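You operate a simulated robot arm through the tools that you are given. There is no shell and no other tool. Be economical: measure what you need, move in short steps, check, and stop when the job is done.

Carry out the task below with a simulated robot arm. There is one attempt and no reset: what you move stays moved.

JOB
Load tube D 20 on the trolley's swing arm and cap it.
Fine: swing the arm out, stand the tube on its orange peg, put the red cap on, swing it in; the brake stays on. Where these are worked on the way, their far stop is far enough and under half their travel is too little: swing arm.
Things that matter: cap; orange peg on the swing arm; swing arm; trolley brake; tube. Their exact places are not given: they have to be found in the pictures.

It is judged by the outcome, as a careful person would: the job done as asked, and still so three seconds after it is handed in. It fails if anything else is knocked over, pushed out of place, dropped, spilled or broken. Lids that push on must go on centred and level and be pressed home; caps that screw on are set level and turned clockwise until they are tight.

ROBOT AND FRAMES
A 6-joint arm with a four-finger gripper on a trunk, on a base that drives. Base frame: it is fixed to the floor where the robot stands at the start and does not move with it; the origin is under the middle of the robot, x ahead of it, y to its left, z up. Units: m, degrees, N and s.
With the tool pointing down near the work surface it reaches from about 0.1 to 0.6 m from the robot's upright axis, wherever it stands. Its first joint turns from -166.0 to 166.0 degrees. Places, roughly: cap [0.75, 2, 1]; orange peg on the swing arm [0.4, 0.1, 0.7]; swing arm [0.4, 0.1, 0.7]; trolley brake [0.3, 0.4, 0.7]. Payload 3.43 kg.
The tool frame sits at the grasp point between the pads (the TCP): z along the fingers, y along the line on which they close. The tips reach 0.03 m beyond it. The gripper opens to 0.12 m. The gripper's body begins 0.085 m behind the TCP.
Orientation is told as [roll, pitch, yaw] about the base's x, y, z axes, in that order, counted from this pose: with the fingers straight down and closing along the base's y, the tool's x points along the base's -x, its y along +y and its z along -z.

CONTROLS
- The arm moves only by the tool play_rows. Its argument "deltas" is a list that holds one entry, the list of rows, each a list of 7 numbers: the shift along the tool's x, y, z in m, then the turn, a rotation vector about the tool's x, y, z in degrees, then the finger opening in m, from 0 to 0.12. In form: [[[dx, dy, dz, rx, ry, rz, fingers], ...]]. A call has 1 to 20 rows; each row shifts and turns the commanded pose from where the row before left it, along the tool's axes as they then stand. Each row takes 0.2 s and may step no farther than 0.05 m and 8.6 degrees from the row before; otherwise, or with a gripper value out of range, the whole call is refused. Where a pose cannot be reached the arm comes as near as it can. A force on the tool above 60 N (or 10 N above the force at the start of the call, whichever is more), or a blocked arm, ends the call early, and 0.2 s more pass. The fingers move at their own pace and stop on an object; they squeeze with about 42 N. The grip force told is the motor's: it shows also when the fingers shut on nothing. Time passes only in rows, and 0.2 s behind the last, so rows that do not move let the fingers close. It gives the time, the measured TCP pose, the force on the tool (base axes), the opening and the grip force at its end, in the units of the frame above (readings bear some noise), with the torque about the TCP (base axes, N m) and any sound that the robot's microphone picked up.
- Cameras (640 x 400 px; columns grow to the right, rows downward): "scene" is now at [0.0455, 0.153, 1.6721]; the picture's right is [0.18, -0.98, 0.00], its down [-0.86, -0.16, -0.49] and it looks along [0.48, 0.09, -0.87] (base axes); focal length 268 px, centre (320, 200). "wrist" rides on the gripper at [0.071, -0.017, -0.12] in the tool frame; the picture's right is [0.23, 0.97, 0.00], its down [-0.81, 0.19, -0.55] and it looks along [-0.54, 0.13, 0.83] (tool axes); focal length 275 px, centre (320, 200).
- grab_frame(camera): a new picture of that camera. It takes no simulated time.
- slide_trunk(by): slides the trunk up (or, below 0, down) by that many m; the arm and the scene camera ride with it, the base frame stays. It gives what a move gives, with no picture.
- base_move(legs): drives the robot by 1 to 6 legs, each [ahead, left, turn to the left] in m, m and degrees, along the robot's own axes; the way and the turn of a leg run together, so that a leg with both is an arc; at most 1.5 m and 180 degrees a leg. The arm and the cameras ride along, it lands a little off, and it stops where it bumps. It gives what a move gives.
- aim_head(pan, tilt): turns the head with the scene camera to pan (to the left, within 120 degrees either way) and tilt (down, from -29 to 69), counted from straight ahead of the robot. It gives what a move gives.
- point_at(camera, pixels): for up to 12 pixels [column, row] of the newest picture of that camera ("zoom" is the newest enlarged one), the place [x, y, z] in the base frame of the surface seen there, good to about 0.002 m. It takes no simulated time.
- zoom(camera, box): a new picture of the part [left, top, right, bottom] of that camera's present view, enlarged. It takes no simulated time.
- close_job(): hands the job in; it is judged then, once.

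Keep the steps short. Do not move on a guess: measure, check each grasp and each placing, and mend mistakes. In all there are 80 turns and 68 pictures (those below and enlarged ones count). Leave the gripper open and the arm clear of the work at the hand-in unless told otherwise, and finish with a single line.

The tools are called by a JSON object that holds its "api" and its "payload". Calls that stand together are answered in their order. play_rows: Moves the arm, as the interface text tells. Its arguments: {"type":"object","properties":{"deltas":{"type":"array","items":{"type":"array","items":{"type":"array","items":{"type":"number"}}}}},"required":["deltas"]} The other tools are called the same way: slide_trunk (by) slides the trunk up or down; base_move (legs) drives the base; aim_head (pan, tilt) turns the head that bears the scene camera; grab_frame (camera) takes a picture; point_at (camera, pixels) gives the place of the surface under pixels of a picture; zoom (camera, box) takes an enlarged picture of a part of a camera's view; close_job () hands the job in.

At the start:

```text
clock: 0.0
tcp_pos: [0.2248, 0.3413, 1.1133]
tool_rot: [0.0, 0.0, 0.2]
force: [-0.3, 0.4, -0.6]
torque: [-0.06, -0.02, -0.03]
gripper_width: 0.1199
finger_force: 0.1
trunk travel left (down, up): [-0.2, 0.24]
robot x, y, heading: [-0.0018, -0.001, -0.1]
head pan, tilt: [10.6, 60.7]
```

scene: 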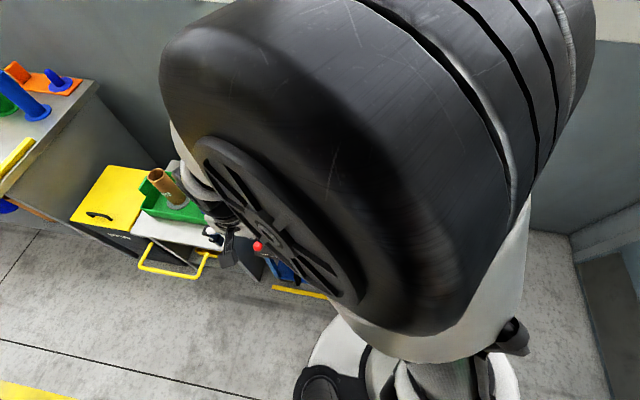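
wrist: 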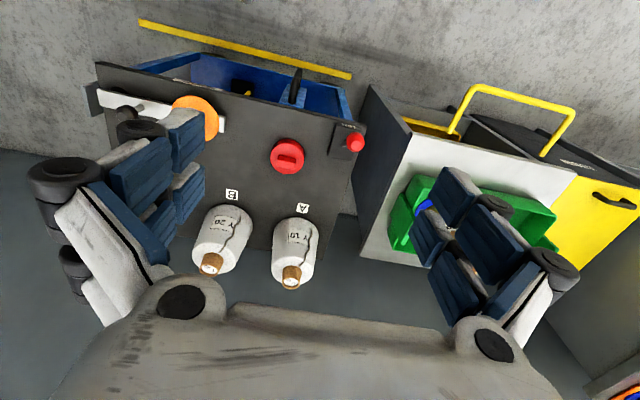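

The arm blocks the scene view; the wrist view shows the trolley with a swing arm (white bar with orange disc), a red cap-like disc and a brake. I turn the head left and zoom the wrist view.

{"api": "zoom", "payload": {"camera": "wrist", "box": [60, 40, 380, 300]}}

{"api": "aim_head", "payload": {"pan": 70, "tilt": 35}}

{"api": "grab_frame", "payload": {"camera": "scene"}}

{"api": "point_at", "payload": {"camera": "wrist", "pixels": [[195, 117], [222, 124], [105, 95], [288, 155], [355, 141], [215, 240], [297, 245], [180, 90], [340, 150], [130, 130], [270, 120], [480, 210]]}}

```text
1.54 times, centred on (220, 170) of wrist
```

zoom: 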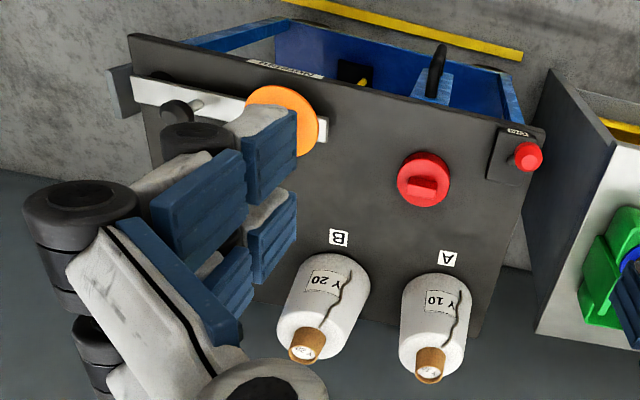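

```text
clock: 1.3
tcp_pos: [0.2239, 0.3409, 1.1137]
tool_rot: [0.0, -0.1, 0.0]
force: [0.4, -0.2, 0.3]
torque: [0.01, -0.01, 0.02]
gripper_width: 0.12
finger_force: 0.1
trunk travel left (down, up): [-0.2, 0.24]
robot x, y, heading: [-0.0004, -0.0025, 0.1]
head pan, tilt: [70.0, 35.0]
```

```text
64 pictures are left
```

scene: 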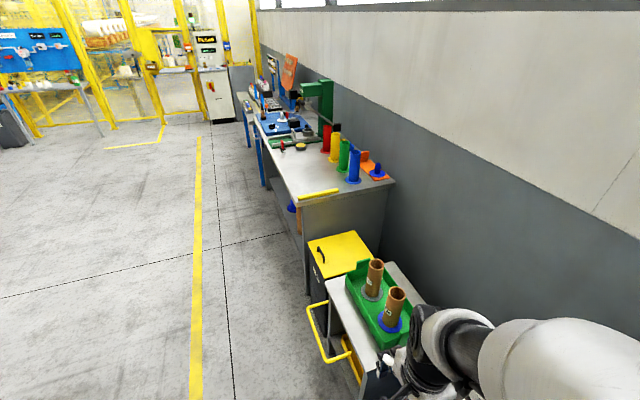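

```text
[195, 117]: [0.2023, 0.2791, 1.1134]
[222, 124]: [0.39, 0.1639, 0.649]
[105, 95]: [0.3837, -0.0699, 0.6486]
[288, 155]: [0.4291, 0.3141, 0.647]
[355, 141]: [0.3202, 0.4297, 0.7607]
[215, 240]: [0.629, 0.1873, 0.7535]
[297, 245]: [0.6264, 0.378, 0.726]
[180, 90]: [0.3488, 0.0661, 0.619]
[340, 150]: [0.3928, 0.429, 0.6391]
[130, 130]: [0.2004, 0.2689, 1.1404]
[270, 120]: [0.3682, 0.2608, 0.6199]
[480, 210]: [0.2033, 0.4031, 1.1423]
```

Brown tubes stand in a green tray; coloured items are on the bench at the back. I zoom into both.

{"api": "zoom", "payload": {"camera": "scene", "box": [300, 225, 460, 325]}}

{"api": "zoom", "payload": {"camera": "scene", "box": [240, 90, 400, 190]}}

{"api": "point_at", "payload": {"camera": "scene", "pixels": [[376, 265], [371, 295], [396, 295], [388, 325], [360, 180], [325, 150], [283, 147], [300, 146], [380, 172], [340, 260], [325, 192], [302, 85]]}}

```text
4.00 times, centred on (380, 275) of scene
```

zoom: 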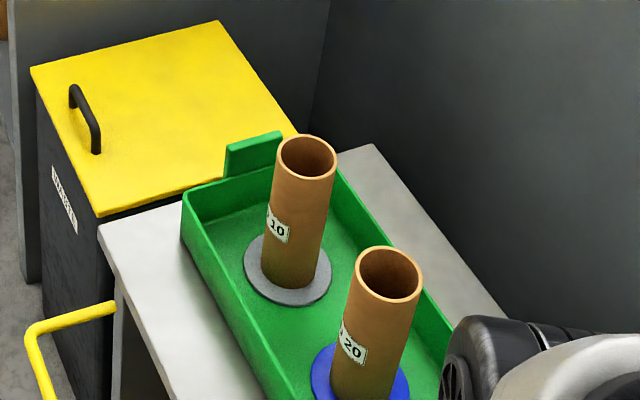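

```text
4.00 times, centred on (320, 140) of scene
```

zoom: 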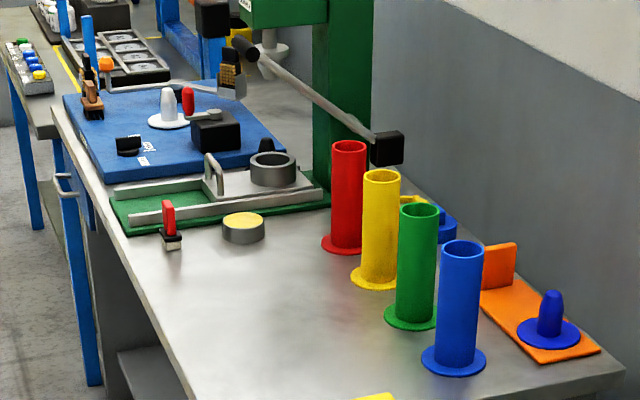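

```text
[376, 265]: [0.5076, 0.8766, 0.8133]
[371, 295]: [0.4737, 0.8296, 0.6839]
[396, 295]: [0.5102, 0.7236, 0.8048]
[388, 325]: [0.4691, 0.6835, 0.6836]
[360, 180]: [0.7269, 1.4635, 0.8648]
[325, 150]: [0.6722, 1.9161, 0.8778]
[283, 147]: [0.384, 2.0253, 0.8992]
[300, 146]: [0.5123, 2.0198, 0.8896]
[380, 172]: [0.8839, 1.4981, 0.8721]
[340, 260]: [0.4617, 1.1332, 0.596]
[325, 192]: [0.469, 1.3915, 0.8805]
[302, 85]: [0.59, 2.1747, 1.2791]
```

Two tubes ("? 10", "? 20"); I read their labels close up and look closely at the coloured flanged cylinders.

{"api": "zoom", "payload": {"camera": "scene", "box": [360, 270, 424, 310]}}

{"api": "zoom", "payload": {"camera": "scene", "box": [310, 115, 390, 165]}}

{"api": "zoom", "payload": {"camera": "scene", "box": [240, 50, 320, 100]}}

```text
10.00 times, centred on (392, 290) of scene
```

zoom: 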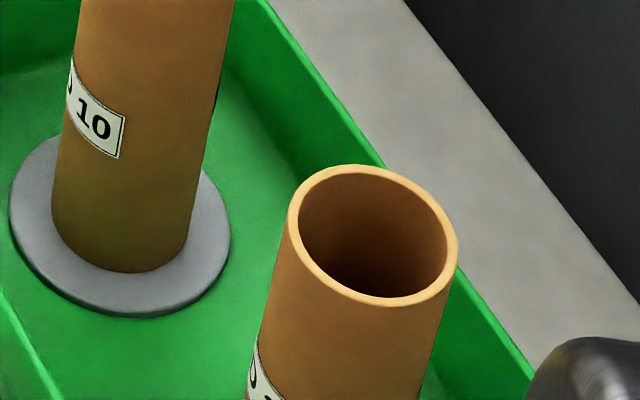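

```text
8.00 times, centred on (350, 140) of scene
```

zoom: 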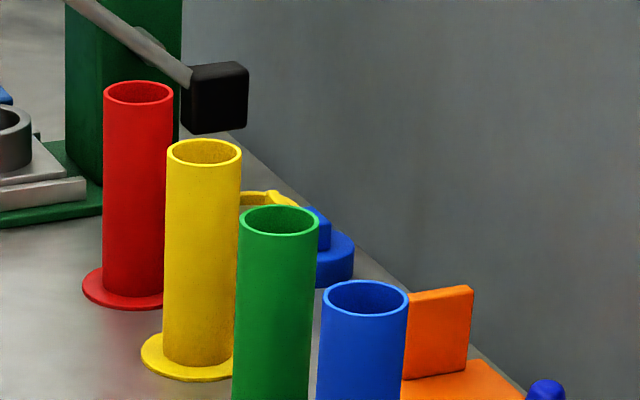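

```text
8.00 times, centred on (280, 75) of scene
```

zoom: 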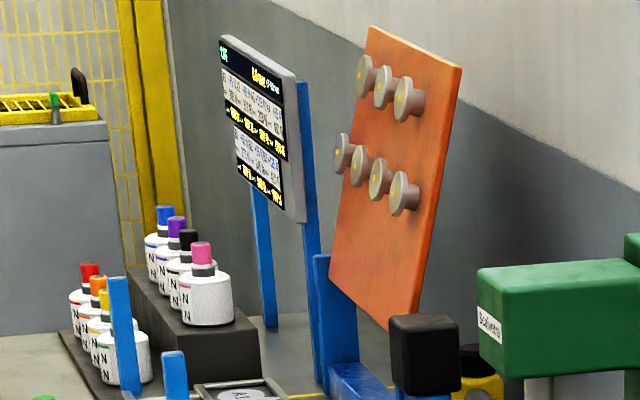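

I back off a little and drive left to see tray and bench closely.

{"api": "base_move", "payload": {"legs": [[-0.25, 0, 0], [0, 0.9, 0]]}}

{"api": "aim_head", "payload": {"pan": 20, "tilt": 35}}

{"api": "grab_frame", "payload": {"camera": "scene"}}

{"api": "grab_frame", "payload": {"camera": "wrist"}}

```text
clock: 7.5
tcp_pos: [-0.0257, 1.2509, 1.1124]
tool_rot: [-0.1, 0.0, -0.2]
force: [0.3, 0.3, 0.2]
torque: [-0.01, -0.01, -0.01]
gripper_width: 0.1202
finger_force: 0.0
trunk travel left (down, up): [-0.2, 0.24]
robot x, y, heading: [-0.2535, 0.9083, 0.1]
head pan, tilt: [70.0, 35.0]
```

```text
clock: 8.7
tcp_pos: [-0.0273, 1.2498, 1.114]
tool_rot: [0.0, 0.0, -0.1]
force: [-0.4, 1.1, 0.5]
torque: [-0.02, 0.02, 0.04]
gripper_width: 0.1203
finger_force: 0.0
trunk travel left (down, up): [-0.2, 0.24]
robot x, y, heading: [-0.2491, 0.9085, -0.2]
head pan, tilt: [20.0, 35.0]
```

```text
58 pictures are left
```

scene: 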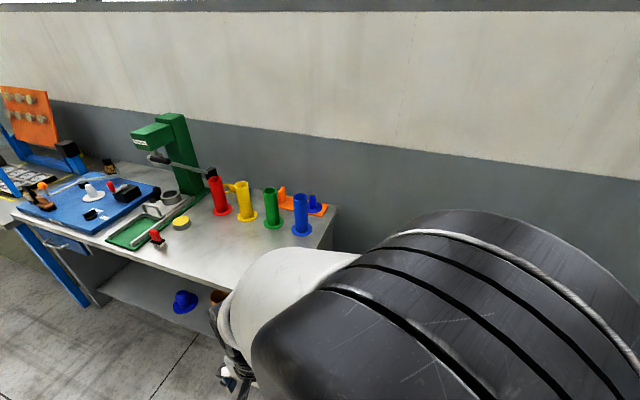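

```text
57 pictures are left
```

wrist: 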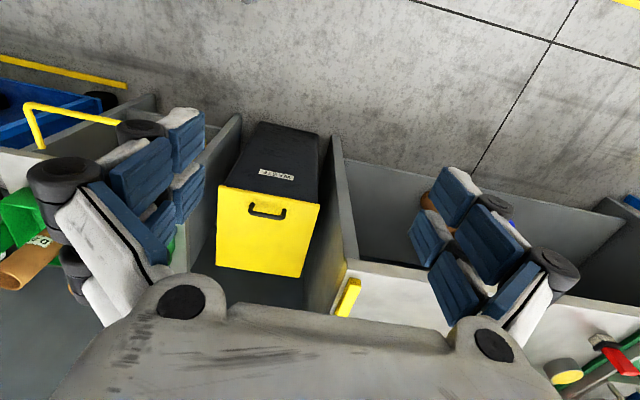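

{"api": "zoom", "payload": {"camera": "scene", "box": [130, 160, 340, 290]}}

{"api": "zoom", "payload": {"camera": "wrist", "box": [0, 180, 80, 300]}}

{"api": "zoom", "payload": {"camera": "scene", "box": [0, 130, 200, 250]}}

{"api": "aim_head", "payload": {"pan": 100, "tilt": 20}}

{"api": "grab_frame", "payload": {"camera": "scene"}}

```text
3.05 times, centred on (235, 225) of scene
```

zoom: 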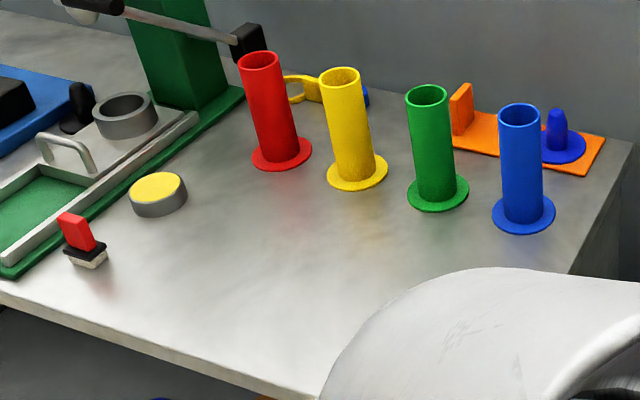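

```text
3.33 times, centred on (40, 240) of wrist
```

zoom: 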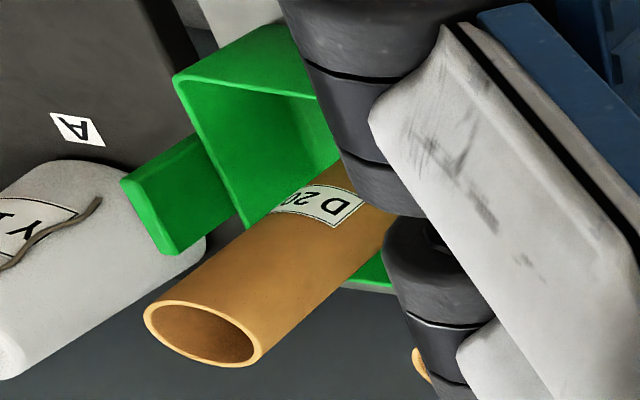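

```text
3.20 times, centred on (100, 190) of scene
```

zoom: 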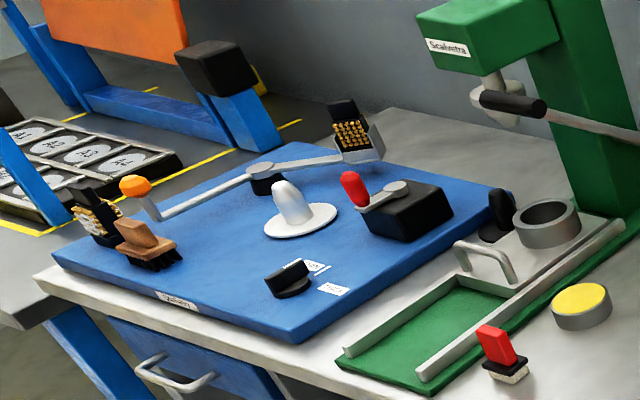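

```text
clock: 10.2
tcp_pos: [-0.0258, 1.2501, 1.1136]
tool_rot: [0.1, 0.1, -0.1]
force: [-1.0, 0.4, -0.2]
torque: [0.02, -0.02, -0.01]
gripper_width: 0.1199
finger_force: 0.0
trunk travel left (down, up): [-0.2, 0.24]
robot x, y, heading: [-0.2499, 0.911, 0.1]
head pan, tilt: [100.0, 20.0]
```

```text
53 pictures are left
```

scene: 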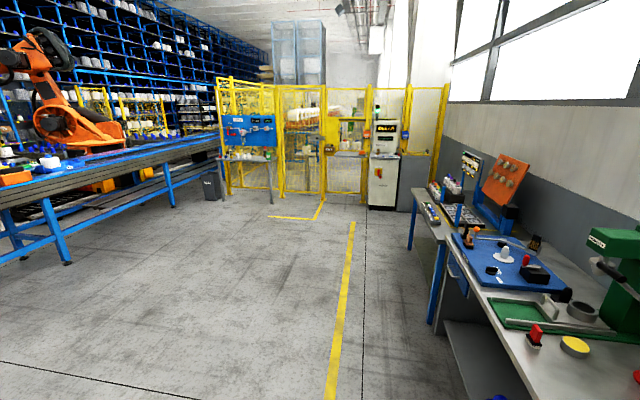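

Tube nearest the trolley reads "D 20". I measure the coloured cylinders and look closer from a nearer spot.

{"api": "base_move", "payload": {"legs": [[0, 1.1, 0]]}}

{"api": "aim_head", "payload": {"pan": 12, "tilt": 40}}

{"api": "grab_frame", "payload": {"camera": "scene"}}

{"api": "grab_frame", "payload": {"camera": "wrist"}}

```text
clock: 15.8
tcp_pos: [-0.0225, 2.3467, 1.1125]
tool_rot: [0.0, 0.0, -0.2]
force: [0.1, -0.7, -0.6]
torque: [-0.02, -0.03, 0.0]
gripper_width: 0.1199
finger_force: 0.0
trunk travel left (down, up): [-0.2, 0.24]
robot x, y, heading: [-0.244, 2.0082, -0.2]
head pan, tilt: [100.0, 20.0]
```

```text
clock: 17.4
tcp_pos: [-0.021, 2.3449, 1.1134]
tool_rot: [0.0, 0.0, -0.2]
force: [-0.3, -0.1, -0.5]
torque: [0.01, 0.02, -0.01]
gripper_width: 0.12
finger_force: 0.1
trunk travel left (down, up): [-0.2, 0.24]
robot x, y, heading: [-0.2492, 2.0026, -0.1]
head pan, tilt: [12.0, 40.0]
```

```text
52 pictures are left
```

scene: 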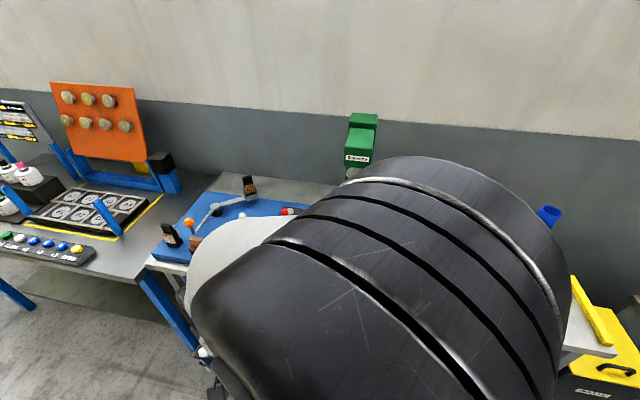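

```text
51 pictures are left
```

wrist: 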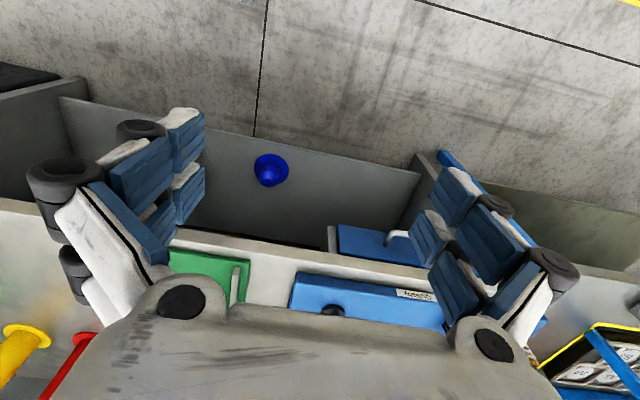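

The shoulder blocks the view ahead; the camera sees well to the robot's left. I turn right so the bench is on the left.

{"api": "base_move", "payload": {"legs": [[0, 0, -80]]}}

{"api": "aim_head", "payload": {"pan": 70, "tilt": 35}}

{"api": "grab_frame", "payload": {"camera": "scene"}}

```text
clock: 21.3
tcp_pos: [0.1282, 1.845, 1.1135]
tool_rot: [0.0, -0.1, -79.8]
force: [0.0, 0.3, -0.5]
torque: [0.02, 0.01, -0.01]
gripper_width: 0.1199
finger_force: 0.0
trunk travel left (down, up): [-0.2, 0.24]
robot x, y, heading: [-0.2491, 2.0065, -79.6]
head pan, tilt: [12.0, 40.0]
```

```text
clock: 22.5
tcp_pos: [0.1283, 1.8443, 1.1144]
tool_rot: [-0.1, 0.0, -79.7]
force: [-0.5, -0.1, 0.3]
torque: [-0.02, -0.01, 0.01]
gripper_width: 0.1205
finger_force: 0.1
trunk travel left (down, up): [-0.2, 0.24]
robot x, y, heading: [-0.2473, 2.0077, -79.8]
head pan, tilt: [70.0, 35.0]
```

```text
50 pictures are left
```

scene: 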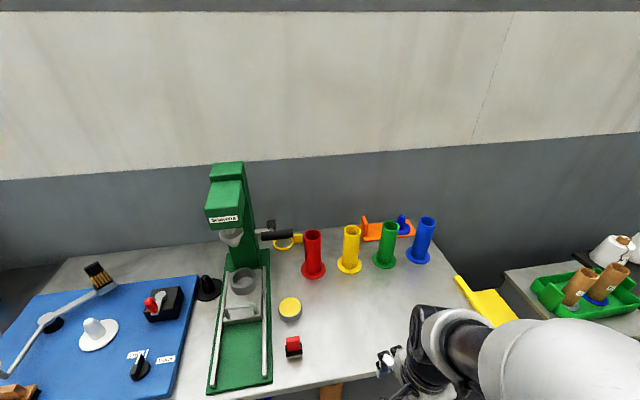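

{"api": "zoom", "payload": {"camera": "scene", "box": [280, 210, 440, 310]}}

{"api": "point_at", "payload": {"camera": "zoom", "pixels": [[130, 85], [132, 105], [130, 180], [130, 272], [85, 255], [170, 255], [95, 90], [165, 90], [490, 55], [520, 65], [285, 75], [160, 300]]}}

{"api": "zoom", "payload": {"camera": "scene", "box": [70, 270, 230, 370]}}

{"api": "zoom", "payload": {"camera": "scene", "box": [520, 220, 640, 320]}}

```text
4.00 times, centred on (360, 260) of scene
```

zoom: 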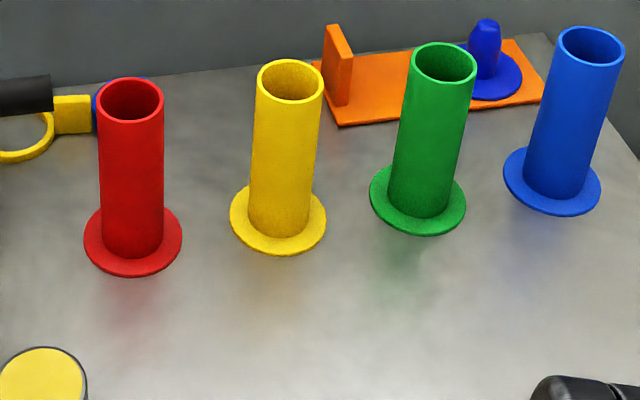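

```text
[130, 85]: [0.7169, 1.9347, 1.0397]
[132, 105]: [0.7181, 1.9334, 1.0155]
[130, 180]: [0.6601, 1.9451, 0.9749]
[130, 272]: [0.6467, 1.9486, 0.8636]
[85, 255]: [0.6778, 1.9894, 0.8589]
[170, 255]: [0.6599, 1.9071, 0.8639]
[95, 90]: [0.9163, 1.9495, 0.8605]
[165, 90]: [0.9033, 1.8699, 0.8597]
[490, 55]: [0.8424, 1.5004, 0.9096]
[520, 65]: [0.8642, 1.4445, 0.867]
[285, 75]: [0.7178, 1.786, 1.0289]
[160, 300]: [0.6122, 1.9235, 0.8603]
```

```text
4.00 times, centred on (150, 320) of scene
```

zoom: 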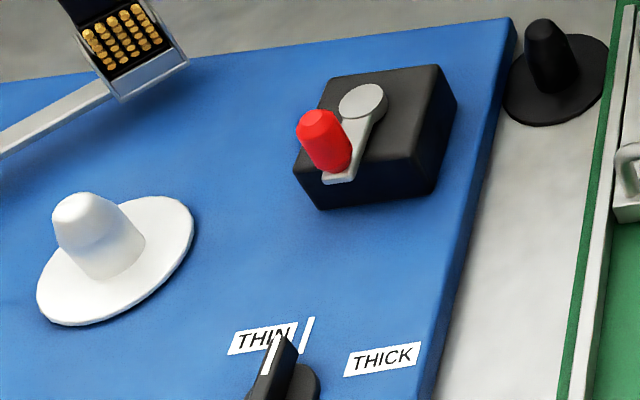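

```text
4.00 times, centred on (580, 270) of scene
```

zoom: 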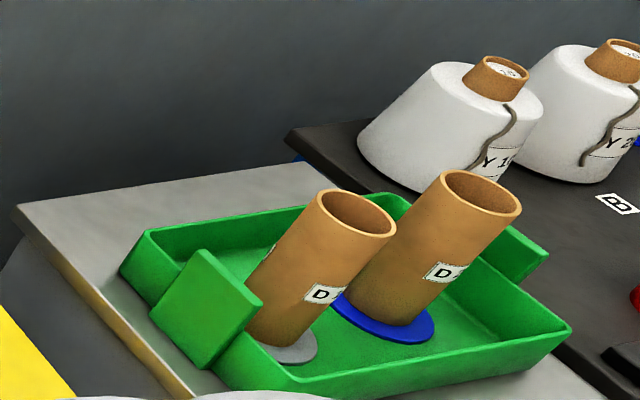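

The red cap is the flanged red cylinder at about (0.69, 1.945), z 0.86–1.04. I measure the bench edge and the tubes before approaching.

{"api": "point_at", "payload": {"camera": "scene", "pixels": [[300, 380], [340, 378], [250, 385], [512, 300], [572, 315], [612, 266], [585, 271], [545, 300], [500, 295], [313, 275]]}}

{"api": "slide_trunk", "payload": {"by": 0.2}}

{"api": "aim_head", "payload": {"pan": 80, "tilt": 65}}

{"api": "grab_frame", "payload": {"camera": "scene"}}

```text
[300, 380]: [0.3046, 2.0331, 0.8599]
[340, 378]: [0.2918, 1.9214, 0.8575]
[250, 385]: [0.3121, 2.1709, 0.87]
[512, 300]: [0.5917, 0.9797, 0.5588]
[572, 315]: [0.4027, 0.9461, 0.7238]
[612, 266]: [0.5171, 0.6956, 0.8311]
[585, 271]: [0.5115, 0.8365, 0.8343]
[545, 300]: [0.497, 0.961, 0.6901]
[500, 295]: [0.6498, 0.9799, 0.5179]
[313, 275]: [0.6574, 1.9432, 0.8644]
```

```text
clock: 24.7
tcp_pos: [0.1283, 1.8448, 1.3138]
tool_rot: [0.0, 0.0, -79.8]
force: [0.1, 0.0, 0.4]
torque: [0.0, 0.02, -0.02]
gripper_width: 0.1202
finger_force: 0.0
trunk travel left (down, up): [-0.4, 0.04]
robot x, y, heading: [-0.2487, 2.004, -79.9]
head pan, tilt: [70.0, 35.0]
```

```text
clock: 25.6
tcp_pos: [0.1271, 1.8448, 1.314]
tool_rot: [0.0, 0.0, -79.7]
force: [0.6, 0.1, 1.2]
torque: [-0.01, -0.03, -0.04]
gripper_width: 0.12
finger_force: 0.1
trunk travel left (down, up): [-0.4, 0.04]
robot x, y, heading: [-0.2476, 2.0032, -79.9]
head pan, tilt: [80.0, 65.0]
```

```text
46 pictures are left
```

scene: 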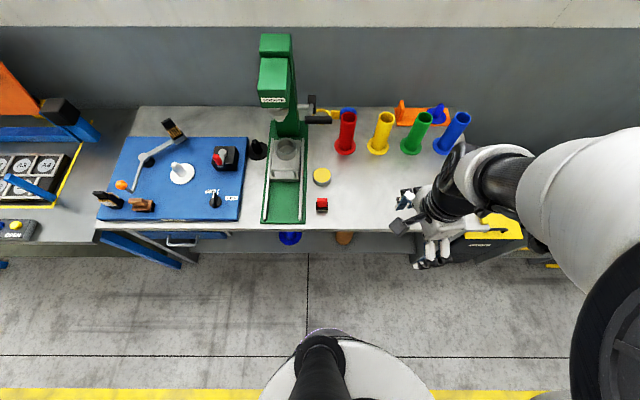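

{"api": "point_at", "payload": {"camera": "scene", "pixels": [[345, 333], [290, 365], [400, 360], [346, 117], [346, 153], [290, 238], [345, 238]]}}

{"api": "zoom", "payload": {"camera": "scene", "box": [310, 90, 390, 160]}}

```text
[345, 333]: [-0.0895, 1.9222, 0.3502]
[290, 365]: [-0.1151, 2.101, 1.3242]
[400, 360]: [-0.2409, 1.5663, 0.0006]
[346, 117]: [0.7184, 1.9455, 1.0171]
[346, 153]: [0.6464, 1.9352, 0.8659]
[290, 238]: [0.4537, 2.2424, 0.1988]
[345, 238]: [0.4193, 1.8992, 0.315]
```

```text
5.71 times, centred on (350, 125) of scene
```

zoom: 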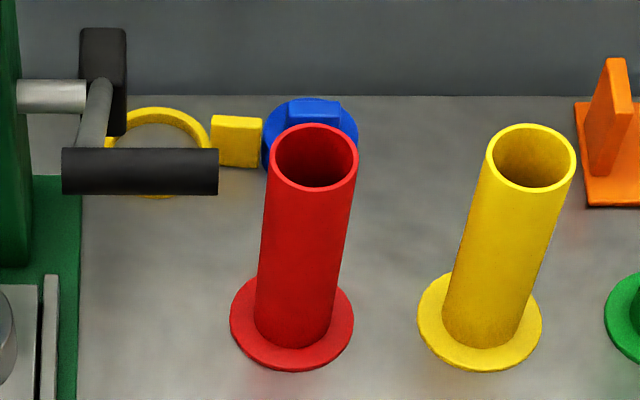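

Base rim is about 0.17–0.2 m from its axis; bench edge x≈0.30. I drive left 0.28 m toward the bench and look.

{"api": "base_move", "payload": {"legs": [[0, 0.29, -10]]}}

{"api": "play_rows", "payload": {"deltas": [[[0, 0.04, 0, 2, 8.2, 0, 0.12], [0, 0.04, 0, 2, 8.2, 0, 0.12], [0, 0.04, 0, 2, 8.2, 0, 0.12], [0, 0.04, 0, 2, 8.2, 0, 0.12]]]}}

{"api": "grab_frame", "payload": {"camera": "wrist"}}

```text
clock: 27.6
tcp_pos: [0.3807, 1.8092, 1.3141]
tool_rot: [-0.1, 0.0, -89.5]
force: [0.0, -0.2, -0.8]
torque: [0.01, 0.04, 0.04]
gripper_width: 0.12
finger_force: 0.1
trunk travel left (down, up): [-0.4, 0.04]
robot x, y, heading: [0.0425, 2.0293, -89.5]
head pan, tilt: [80.0, 65.0]
```

```text
clock: 28.6
tcp_pos: [0.5421, 1.8102, 1.3044]
tool_rot: [-9.3, 32.9, -92.3]
force: [1.2, -0.6, 0.4]
torque: [-0.02, 0.06, 0.02]
gripper_width: 0.1202
finger_force: 0.1
trunk travel left (down, up): [-0.4, 0.04]
robot x, y, heading: [0.0373, 2.0312, -89.6]
head pan, tilt: [80.0, 65.0]
```

```text
44 pictures are left
```

wrist: 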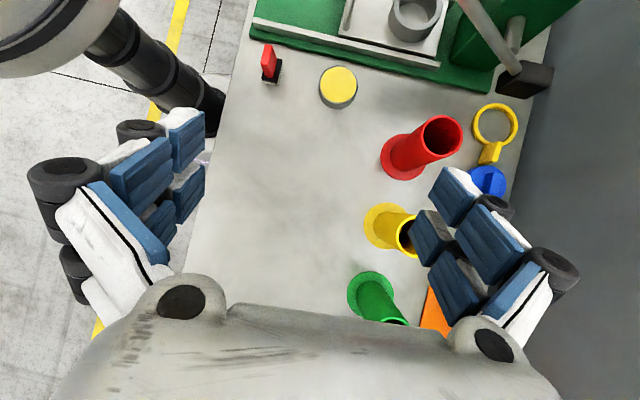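

Camera now looks straight down. I shift it over the red cap to look inside.

{"api": "play_rows", "payload": {"deltas": [[[0.034, 0.047, 0.022, 0, 0, 0, 0.12], [0.034, 0.047, 0.022, 0, 0, 0, 0.12], [0.034, 0.047, 0.022, 0, 0, 0, 0.12], [0, 0, 0, 0, 0, 0, 0.12]]]}}

{"api": "grab_frame", "payload": {"camera": "wrist"}}

```text
refused: row 1 steps farther than a row can; nothing moved
```

```text
43 pictures are left
```

wrist: 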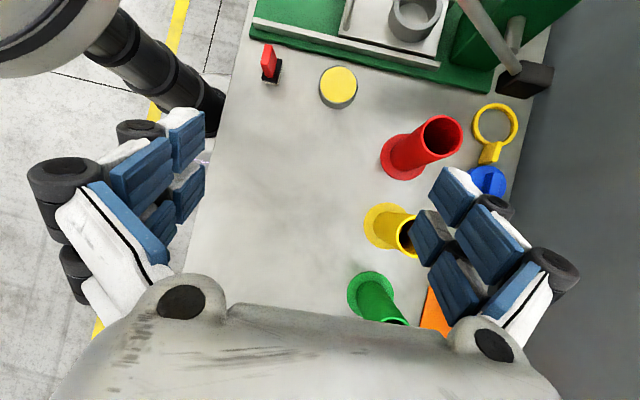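

{"api": "play_rows", "payload": {"deltas": [[[0.025, 0.035, 0.017, 0, 0, 0, 0.12], [0.025, 0.035, 0.017, 0, 0, 0, 0.12], [0.025, 0.035, 0.017, 0, 0, 0, 0.12], [0.025, 0.035, 0.017, 0, 0, 0, 0.12], [0, 0, 0, 0, 0, 0, 0.12]]]}}

{"api": "zoom", "payload": {"camera": "wrist", "box": [180, 60, 480, 260]}}

```text
clock: 29.8
tcp_pos: [0.6581, 1.9374, 1.2844]
tool_rot: [-9.0, 32.7, -92.4]
force: [0.2, -0.4, -0.4]
torque: [0.02, 0.02, 0.02]
gripper_width: 0.1204
finger_force: 0.0
out of reach, approached as far as the arm can: row 4
trunk travel left (down, up): [-0.4, 0.04]
robot x, y, heading: [0.0395, 2.0323, -89.5]
head pan, tilt: [80.0, 65.0]
```

```text
2.00 times, centred on (330, 160) of wrist
```

zoom: 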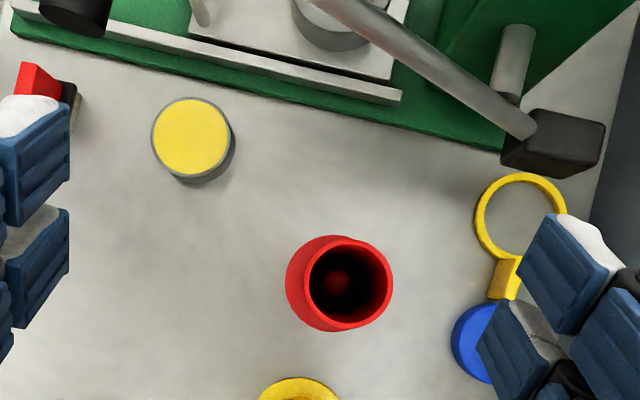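

Something red is at the bottom inside the cylinder. Zoom tighter.

{"api": "zoom", "payload": {"camera": "wrist", "box": [310, 170, 390, 230]}}

{"api": "point_at", "payload": {"camera": "zoom", "pixels": [[275, 225], [285, 200], [260, 240], [300, 250], [275, 300], [200, 250], [350, 330], [165, 250], [465, 210], [320, 95], [330, 350], [100, 200]]}}

```text
6.67 times, centred on (350, 200) of wrist
```

zoom: 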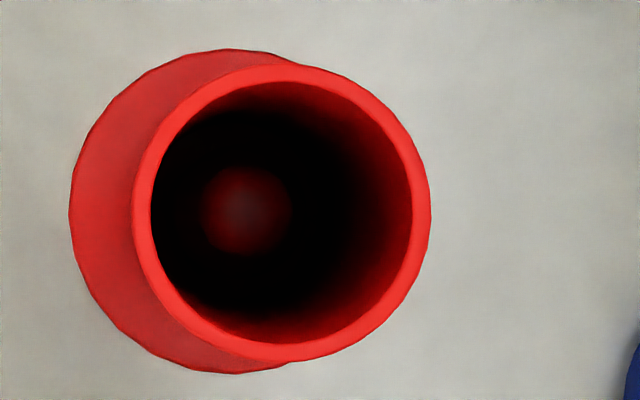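

```text
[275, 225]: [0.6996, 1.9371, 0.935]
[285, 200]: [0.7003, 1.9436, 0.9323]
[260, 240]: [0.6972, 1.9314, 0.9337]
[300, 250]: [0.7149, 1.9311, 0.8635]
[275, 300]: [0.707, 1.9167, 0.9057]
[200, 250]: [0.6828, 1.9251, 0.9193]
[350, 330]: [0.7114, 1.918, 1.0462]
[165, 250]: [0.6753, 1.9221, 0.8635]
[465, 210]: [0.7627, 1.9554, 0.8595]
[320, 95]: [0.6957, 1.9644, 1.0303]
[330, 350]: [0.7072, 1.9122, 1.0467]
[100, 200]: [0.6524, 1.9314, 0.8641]
```

Inside stands a tapered red plug (top z≈0.935) with the flange at 0.864. I look around for how caps are used (monitor, other stations) before touching anything.

{"api": "aim_head", "payload": {"pan": 118, "tilt": 25}}

{"api": "grab_frame", "payload": {"camera": "scene"}}

```text
clock: 30.9
tcp_pos: [0.6588, 1.9386, 1.2835]
tool_rot: [-9.1, 32.7, -92.2]
force: [-0.5, -0.5, 0.0]
torque: [0.0, 0.0, 0.03]
gripper_width: 0.12
finger_force: 0.0
trunk travel left (down, up): [-0.4, 0.04]
robot x, y, heading: [0.0367, 2.035, -89.5]
head pan, tilt: [118.0, 25.0]
```

```text
40 pictures are left
```

scene: 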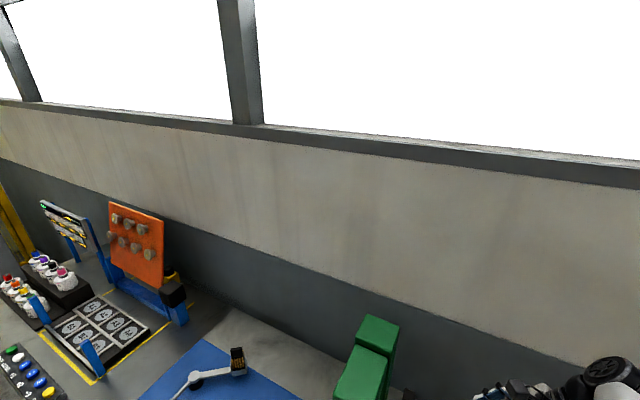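

Nothing explanatory. I move the base closer, bring the tool vertical, and will test gently whether the red piece lifts as one.

{"api": "play_rows", "payload": {"deltas": [[[0, -0.03, 0, -2, -8.2, 0, 0.12], [0, -0.03, 0, -2, -8.2, 0, 0.12], [0, -0.03, 0, -2, -8.2, 0, 0.12], [0, -0.03, 0, -2, -8.2, 0, 0.12]]]}}

{"api": "base_move", "payload": {"legs": [[0.09, 0.07, 0]]}}

{"api": "grab_frame", "payload": {"camera": "wrist"}}

```text
clock: 31.9
tcp_pos: [0.5347, 1.9391, 1.2938]
tool_rot: [0.2, -0.3, -89.6]
force: [0.2, 1.1, 0.5]
torque: [-0.01, -0.04, 0.01]
gripper_width: 0.1199
finger_force: 0.0
trunk travel left (down, up): [-0.4, 0.04]
robot x, y, heading: [0.0344, 2.0331, -89.8]
head pan, tilt: [118.0, 25.0]
```

```text
clock: 33.1
tcp_pos: [0.6068, 1.8485, 1.2938]
tool_rot: [0.0, -0.1, -89.6]
force: [1.0, 0.3, 0.4]
torque: [0.0, 0.01, 0.01]
gripper_width: 0.1197
finger_force: 0.1
trunk travel left (down, up): [-0.4, 0.04]
robot x, y, heading: [0.1065, 1.9464, -89.4]
head pan, tilt: [118.0, 25.0]
```

```text
39 pictures are left
```

wrist: 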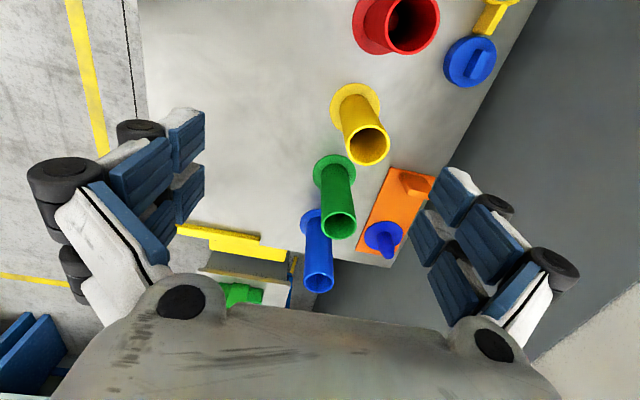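

Cap axis is at (0.697, 1.941), rim z 1.046. I move above and descend to z≈1.10 first.

{"api": "play_rows", "payload": {"deltas": [[[0.031, 0.03, 0, 0, 0, 0, 0.12], [0.031, 0.03, 0, 0, 0, 0, 0.12], [0.031, 0.03, 0, 0, 0, 0, 0.12], [0, 0, 0.045, 0, 0, 0, 0.12], [0, 0, 0.045, 0, 0, 0, 0.12], [0, 0, 0.045, 0, 0, 0, 0.12], [0, 0, 0.045, 0, 0, 0, 0.12], [0, 0, 0, 0, 0, 0, 0.12]]]}}

{"api": "grab_frame", "payload": {"camera": "wrist"}}

```text
clock: 34.9
tcp_pos: [0.6979, 1.9455, 1.1162]
tool_rot: [0.1, 0.0, -89.5]
force: [0.4, 0.0, -0.6]
torque: [-0.01, 0.0, 0.0]
gripper_width: 0.1199
finger_force: 0.1
trunk travel left (down, up): [-0.4, 0.04]
robot x, y, heading: [0.1082, 1.9441, -89.4]
head pan, tilt: [118.0, 25.0]
```

```text
38 pictures are left
```

wrist: 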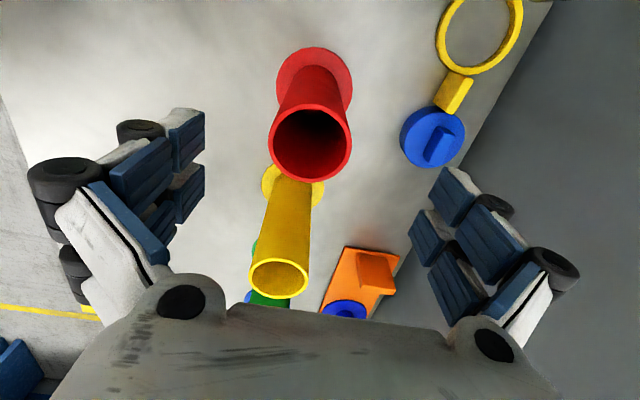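

{"api": "point_at", "payload": {"camera": "wrist", "pixels": [[272, 145], [350, 147], [312, 181], [312, 112], [276, 77], [352, 80], [312, 50]]}}

```text
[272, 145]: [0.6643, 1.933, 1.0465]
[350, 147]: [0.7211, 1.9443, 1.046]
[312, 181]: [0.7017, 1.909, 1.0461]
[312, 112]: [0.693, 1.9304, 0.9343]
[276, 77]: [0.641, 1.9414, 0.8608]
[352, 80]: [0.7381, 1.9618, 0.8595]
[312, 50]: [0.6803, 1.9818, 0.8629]
```

Centre (0.694, 1.941). I lower, close and lift 3 cm gently.

{"api": "play_rows", "payload": {"deltas": [[[-0.004, -0.004, 0.045, 0, 0, 0, 0.12], [0, 0, 0.045, 0, 0, 0, 0.12], [0, 0, 0, 0, 0, 0, 0.04], [0, 0, 0, 0, 0, 0, 0.04], [0, 0, 0, 0, 0, 0, 0.04], [0, 0, 0, 0, 0, 0, 0.04], [0, 0, 0, 0, 0, 0, 0.04]]]}}

{"api": "play_rows", "payload": {"deltas": [[[0, 0, -0.015, 0, 0, 0, 0.04], [0, 0, -0.015, 0, 0, 0, 0.04], [0, 0, 0, 0, 0, 0, 0.04]]]}}

{"api": "grab_frame", "payload": {"camera": "wrist"}}

```text
clock: 36.5
tcp_pos: [0.6913, 1.9402, 1.0254]
tool_rot: [0.0, 0.0, -89.6]
force: [-0.3, 0.3, 0.7]
torque: [0.0, -0.01, -0.03]
gripper_width: 0.0607
finger_force: 32.1
trunk travel left (down, up): [-0.4, 0.04]
robot x, y, heading: [0.1066, 1.9454, -89.6]
head pan, tilt: [118.0, 25.0]
```

```text
clock: 37.3
tcp_pos: [0.692, 1.9394, 1.0556]
tool_rot: [0.1, 0.0, -89.5]
force: [-0.4, 0.1, -0.7]
torque: [0.01, -0.03, -0.01]
gripper_width: 0.0598
finger_force: 42.6
trunk travel left (down, up): [-0.4, 0.04]
robot x, y, heading: [0.1076, 1.9412, -89.8]
head pan, tilt: [118.0, 25.0]
```

```text
37 pictures are left
```

wrist: 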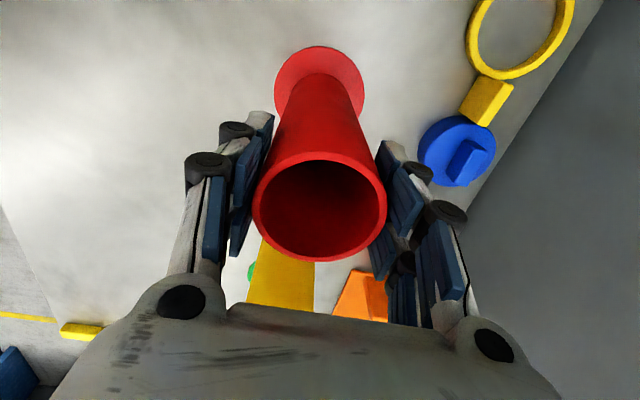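

{"api": "point_at", "payload": {"camera": "wrist", "pixels": [[300, 65], [350, 70], [318, 110], [320, 245], [320, 175], [283, 70]]}}

{"api": "zoom", "payload": {"camera": "wrist", "box": [260, 30, 380, 105]}}

```text
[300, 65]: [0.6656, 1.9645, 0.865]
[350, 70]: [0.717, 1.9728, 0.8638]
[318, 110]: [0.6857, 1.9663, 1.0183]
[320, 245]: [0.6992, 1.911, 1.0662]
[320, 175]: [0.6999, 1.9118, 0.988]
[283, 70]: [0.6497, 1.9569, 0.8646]
```

```text
5.33 times, centred on (320, 68) of wrist
```

zoom: 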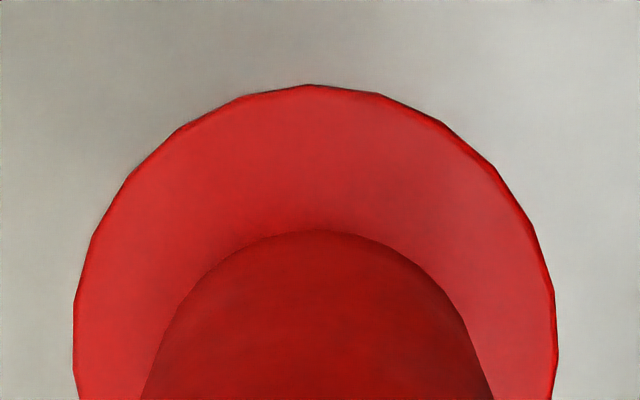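

The flange stayed at z 0.865: the red tube is separate and a red hat-shaped cap (flange with tapered plug) is under it. I lift the tube off and see the cap.

{"api": "play_rows", "payload": {"deltas": [[[0, 0, -0.04, 0, 0, 0, 0.04], [0, 0, -0.04, 0, 0, 0, 0.04], [0, 0, -0.02, 0, 0, 0, 0.04], [-0.03, -0.04, 0, 0, 0, 0, 0.04], [-0.03, -0.04, 0, 0, 0, 0, 0.04], [-0.03, -0.04, 0, 0, 0, 0, 0.04], [0, -0.02, 0, 0, 0, 0, 0.04], [0, 0, 0, 0, 0, 0, 0.04]]]}}

{"api": "grab_frame", "payload": {"camera": "wrist"}}

```text
clock: 39.1
tcp_pos: [0.5495, 1.8469, 1.1562]
tool_rot: [0.0, 0.0, -89.6]
force: [-0.9, 0.8, -0.5]
torque: [0.0, -0.01, -0.01]
gripper_width: 0.0599
finger_force: 42.1
trunk travel left (down, up): [-0.4, 0.04]
robot x, y, heading: [0.1083, 1.9429, -89.8]
head pan, tilt: [118.0, 25.0]
```

```text
35 pictures are left
```

wrist: 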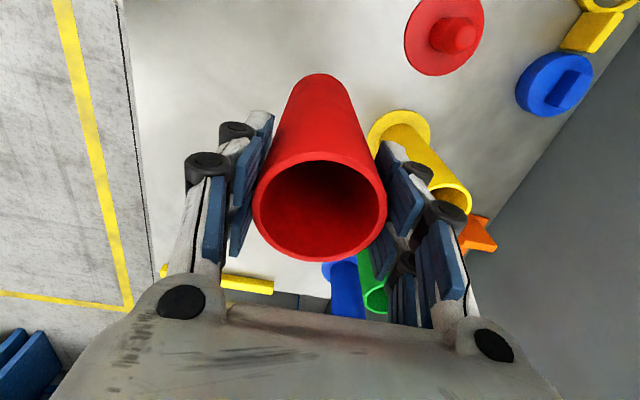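

The tube came off, leaving a red flanged cap with a plug. I stand the tube on the free bench spot at (0.55, 1.85).

{"api": "play_rows", "payload": {"deltas": [[[0, 0, 0.04, 0, 0, 0, 0.04], [0, 0, 0.04, 0, 0, 0, 0.04], [0, 0, 0.04, 0, 0, 0, 0.04], [0, 0, 0.008, 0, 0, 0, 0.04], [0, 0, 0.004, 0, 0, 0, 0.04], [0, 0, 0.003, 0, 0, 0, 0.04], [0, 0, 0.002, 0, 0, 0, 0.04]]]}}

```text
clock: 40.7
tcp_pos: [0.5504, 1.8471, 1.0198]
tool_rot: [0.2, 0.0, -89.6]
force: [-4.8, -0.4, 33.7]
torque: [-0.15, 0.18, 0.09]
gripper_width: 0.0606
finger_force: 41.5
trunk travel left (down, up): [-0.4, 0.04]
robot x, y, heading: [0.1052, 1.9433, -89.6]
head pan, tilt: [118.0, 25.0]
```

It stands (33 N). I release, rise and look at the cap.

{"api": "play_rows", "payload": {"deltas": [[[0, 0, -0.001, 0, 0, 0, 0.1], [0, 0, 0, 0, 0, 0, 0.1], [0, 0, 0, 0, 0, 0, 0.1], [0, 0, -0.04, 0, 0, 0, 0.1], [0, 0, -0.04, 0, 0, 0, 0.1], [0.02, 0.035, -0.02, 0, 0, 0, 0.12], [0.02, 0.035, 0, 0, 0, 0, 0.12], [0, 0, 0, 0, 0, 0, 0.12]]]}}

{"api": "grab_frame", "payload": {"camera": "wrist"}}

```text
clock: 42.5
tcp_pos: [0.62, 1.8882, 1.1169]
tool_rot: [0.0, 0.0, -89.6]
force: [-0.8, 0.4, -0.5]
torque: [0.02, 0.02, -0.03]
gripper_width: 0.1201
finger_force: 0.0
trunk travel left (down, up): [-0.4, 0.04]
robot x, y, heading: [0.1098, 1.9433, -89.5]
head pan, tilt: [118.0, 25.0]
```

```text
34 pictures are left
```

wrist: 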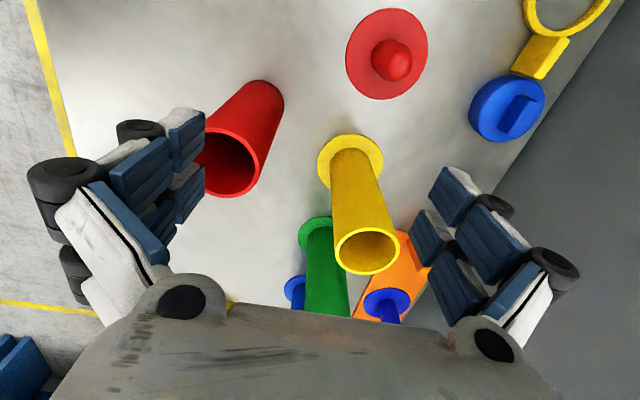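

{"api": "zoom", "payload": {"camera": "wrist", "box": [320, 0, 450, 110]}}

{"api": "point_at", "payload": {"camera": "zoom", "pixels": [[345, 165], [295, 235], [440, 225], [370, 300], [360, 190], [370, 50], [340, 340], [150, 200], [470, 100], [300, 160], [345, 270], [395, 190]]}}

```text
3.64 times, centred on (385, 55) of wrist
```

zoom: 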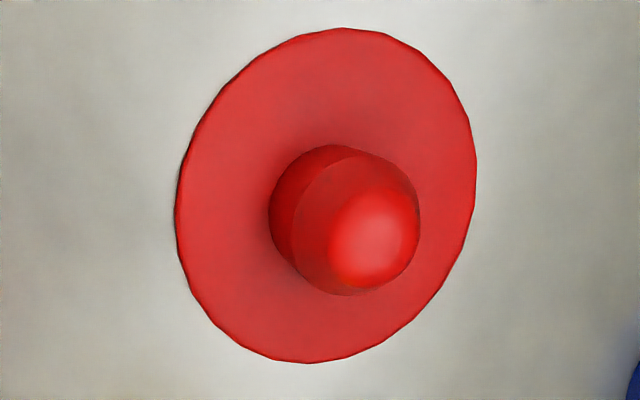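

```text
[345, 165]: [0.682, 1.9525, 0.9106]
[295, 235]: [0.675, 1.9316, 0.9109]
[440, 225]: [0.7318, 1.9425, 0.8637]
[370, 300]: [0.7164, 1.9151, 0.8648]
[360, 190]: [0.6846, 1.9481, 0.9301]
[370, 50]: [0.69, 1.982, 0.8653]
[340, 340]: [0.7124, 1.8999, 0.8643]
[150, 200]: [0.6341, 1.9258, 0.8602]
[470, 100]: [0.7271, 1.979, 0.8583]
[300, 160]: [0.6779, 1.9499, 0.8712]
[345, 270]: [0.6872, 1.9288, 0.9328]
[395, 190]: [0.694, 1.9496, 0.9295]
```

The red cap is a flange (z 0.860–0.8645) with a plug up to z 0.935: it must be inverted to plug a tube. Plan: grip the plug from above, set the cap near the bench's front edge so I can later take it horizontally and flip it. First over it and down.

{"api": "play_rows", "payload": {"deltas": [[[0.027, 0.036, 0, 0, 0, 0, 0.12], [0.026, 0.036, 0, 0, 0, 0, 0.1], [0, 0, 0.045, 0, 0, 0, 0.08], [0, 0, 0.045, 0, 0, 0, 0.08], [0, 0, 0.045, 0, 0, 0, 0.08], [0, 0, 0.045, 0, 0, 0, 0.08], [0, 0, 0.03, 0, 0, 0, 0.08], [0, 0, 0, 0, 0, 0, 0.08]]]}}

{"api": "grab_frame", "payload": {"camera": "wrist"}}

```text
clock: 44.3
tcp_pos: [0.6923, 1.9432, 0.908]
tool_rot: [0.0, 0.0, -89.6]
force: [-0.2, 0.7, -0.1]
torque: [-0.01, -0.01, 0.0]
gripper_width: 0.0798
finger_force: 0.1
trunk travel left (down, up): [-0.4, 0.04]
robot x, y, heading: [0.1098, 1.9446, -89.5]
head pan, tilt: [118.0, 25.0]
```

```text
32 pictures are left
```

wrist: 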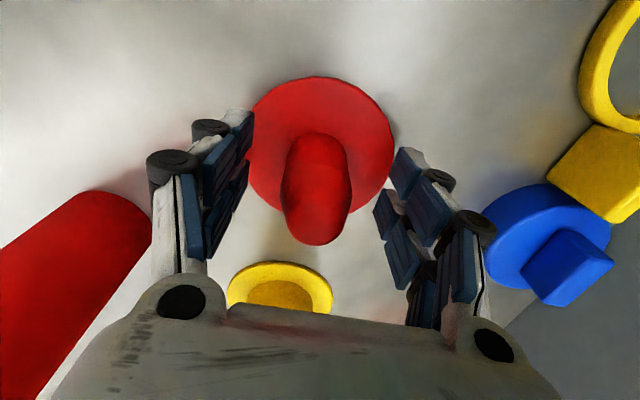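

Plug is centred between the fingers. Close, lift 0.2 m, carry.

{"api": "play_rows", "payload": {"deltas": [[[0, 0, 0, 0, 0, 0, 0.02], [0, 0, 0, 0, 0, 0, 0.02], [0, 0, 0, 0, 0, 0, 0.02], [0, 0, 0, 0, 0, 0, 0.02], [0, 0, -0.045, 0, 0, 0, 0.02], [0, 0, -0.045, 0, 0, 0, 0.02], [0, 0, -0.045, 0, 0, 0, 0.02], [0, 0, -0.045, 0, 0, 0, 0.02], [0, 0, -0.045, 0, 0, 0, 0.02], [0, 0, 0, 0, 0, 0, 0.02]]]}}

{"api": "play_rows", "payload": {"deltas": [[[-0.01, -0.045, 0, 0, 0, 0, 0.02], [-0.01, -0.045, 0, 0, 0, 0, 0.02], [-0.01, -0.045, 0, 0, 0, 0, 0.02], [-0.01, -0.045, 0, 0, 0, 0, 0.02], [-0.01, -0.045, 0, 0, 0, 0, 0.02], [-0.01, -0.045, 0, 0, 0, 0, 0.02], [-0.013, -0.045, 0, 0, 0, 0, 0.02], [0, -0.032, 0, 0, 0, 0, 0.02], [0, 0, 0, 0, 0, 0, 0.02]]]}}

{"api": "grab_frame", "payload": {"camera": "wrist"}}

```text
clock: 46.5
tcp_pos: [0.6939, 1.9426, 1.1307]
tool_rot: [-0.1, 0.0, -89.5]
force: [1.2, 0.0, -0.6]
torque: [-0.01, 0.04, 0.02]
gripper_width: 0.0198
finger_force: 0.1
trunk travel left (down, up): [-0.4, 0.04]
robot x, y, heading: [0.1076, 1.9449, -89.8]
head pan, tilt: [118.0, 25.0]
```

```text
clock: 48.5
tcp_pos: [0.3474, 1.8653, 1.134]
tool_rot: [-0.1, -0.1, -89.6]
force: [0.7, 0.1, -0.2]
torque: [-0.03, 0.06, 0.0]
gripper_width: 0.0199
finger_force: 0.0
trunk travel left (down, up): [-0.4, 0.04]
robot x, y, heading: [0.1081, 1.9405, -89.6]
head pan, tilt: [118.0, 25.0]
```

```text
31 pictures are left
```

wrist: 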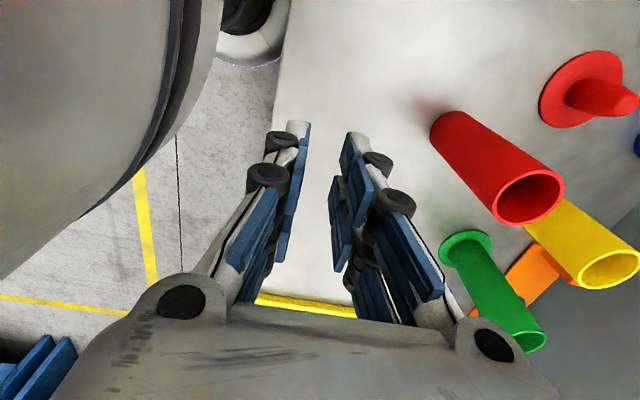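

The fingers slipped off the taper (width 0.0198, no load); the cap is still on the bench. I measure it and retry lower.

{"api": "zoom", "payload": {"camera": "wrist", "box": [520, 40, 640, 140]}}

{"api": "point_at", "payload": {"camera": "zoom", "pixels": [[110, 250], [330, 60], [250, 250], [380, 230], [560, 300], [250, 400], [480, 130], [310, 170], [340, 260]]}}

```text
4.00 times, centred on (580, 90) of wrist
```

zoom: 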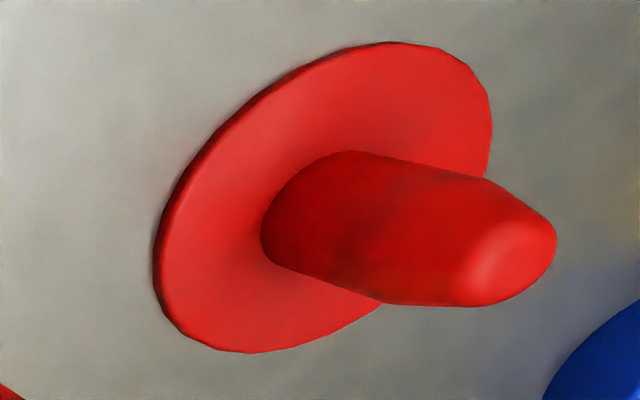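

```text
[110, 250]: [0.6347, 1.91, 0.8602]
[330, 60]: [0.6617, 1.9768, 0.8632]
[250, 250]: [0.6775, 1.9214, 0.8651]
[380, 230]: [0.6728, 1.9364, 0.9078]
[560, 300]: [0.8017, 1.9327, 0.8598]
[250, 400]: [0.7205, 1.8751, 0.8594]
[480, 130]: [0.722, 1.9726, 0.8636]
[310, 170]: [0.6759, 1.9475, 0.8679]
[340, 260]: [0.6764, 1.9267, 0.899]
```

Cap unchanged. Back over it, lower to TCP z≈0.898, and close, checking the width.

{"api": "play_rows", "payload": {"deltas": [[[0.01, 0.045, 0, 0, 0, 0, 0.08], [0.01, 0.045, 0, 0, 0, 0, 0.08], [0.01, 0.045, 0, 0, 0, 0, 0.08], [0.01, 0.045, 0, 0, 0, 0, 0.08], [0.01, 0.045, 0, 0, 0, 0, 0.08], [0.01, 0.045, 0, 0, 0, 0, 0.08], [0.013, 0.045, 0, 0, 0, 0, 0.08], [0.001, 0.032, 0, 0, 0, 0, 0.08], [0, 0, 0.045, 0, 0, 0, 0.08], [0, 0, 0.045, 0, 0, 0, 0.08], [0, 0, 0.045, 0, 0, 0, 0.08], [0, 0, 0.045, 0, 0, 0, 0.08], [0, 0, 0.045, 0, 0, 0, 0.08], [0, 0, 0.01, 0, 0, 0, 0.08], [0, 0, 0, 0, 0, 0, 0.08]]]}}

{"api": "play_rows", "payload": {"deltas": [[[0, 0, 0, 0, 0, 0, 0.01], [0, 0, 0, 0, 0, 0, 0.01], [0, 0, 0, 0, 0, 0, 0.01], [0, 0, 0, 0, 0, 0, 0.01], [0, 0, 0, 0, 0, 0, 0.01]]]}}

```text
clock: 51.7
tcp_pos: [0.6959, 1.9458, 0.898]
tool_rot: [0.1, -0.1, -89.7]
force: [0.9, 0.3, -0.5]
torque: [0.0, -0.01, -0.02]
gripper_width: 0.0799
finger_force: 0.1
trunk travel left (down, up): [-0.4, 0.04]
robot x, y, heading: [0.1089, 1.9385, -89.7]
head pan, tilt: [118.0, 25.0]
```

```text
clock: 52.9
tcp_pos: [0.691, 1.945, 0.8991]
tool_rot: [-0.1, 0.0, -89.6]
force: [-18.6, 0.1, 6.1]
torque: [-0.06, 0.68, -0.1]
gripper_width: 0.0375
finger_force: 45.3
trunk travel left (down, up): [-0.4, 0.04]
robot x, y, heading: [0.1085, 1.9441, -89.6]
head pan, tilt: [118.0, 25.0]
```

Gripped at width 0.0375 but with 18 N sideways: the piece may be fixed. I lift 4 mm and read the force.

{"api": "play_rows", "payload": {"deltas": [[[0, 0, -0.002, 0, 0, 0, 0.01], [0, 0, -0.002, 0, 0, 0, 0.01]]]}}

```text
clock: 53.5
tcp_pos: [0.6907, 1.9456, 0.8987]
tool_rot: [-0.4, 0.1, -89.7]
force: [-12.9, 5.4, -27.0]
torque: [0.36, 0.09, -0.12]
gripper_width: 0.0372
finger_force: 45.6
trunk travel left (down, up): [-0.4, 0.04]
robot x, y, heading: [0.1096, 1.9448, -89.8]
head pan, tilt: [118.0, 25.0]
```

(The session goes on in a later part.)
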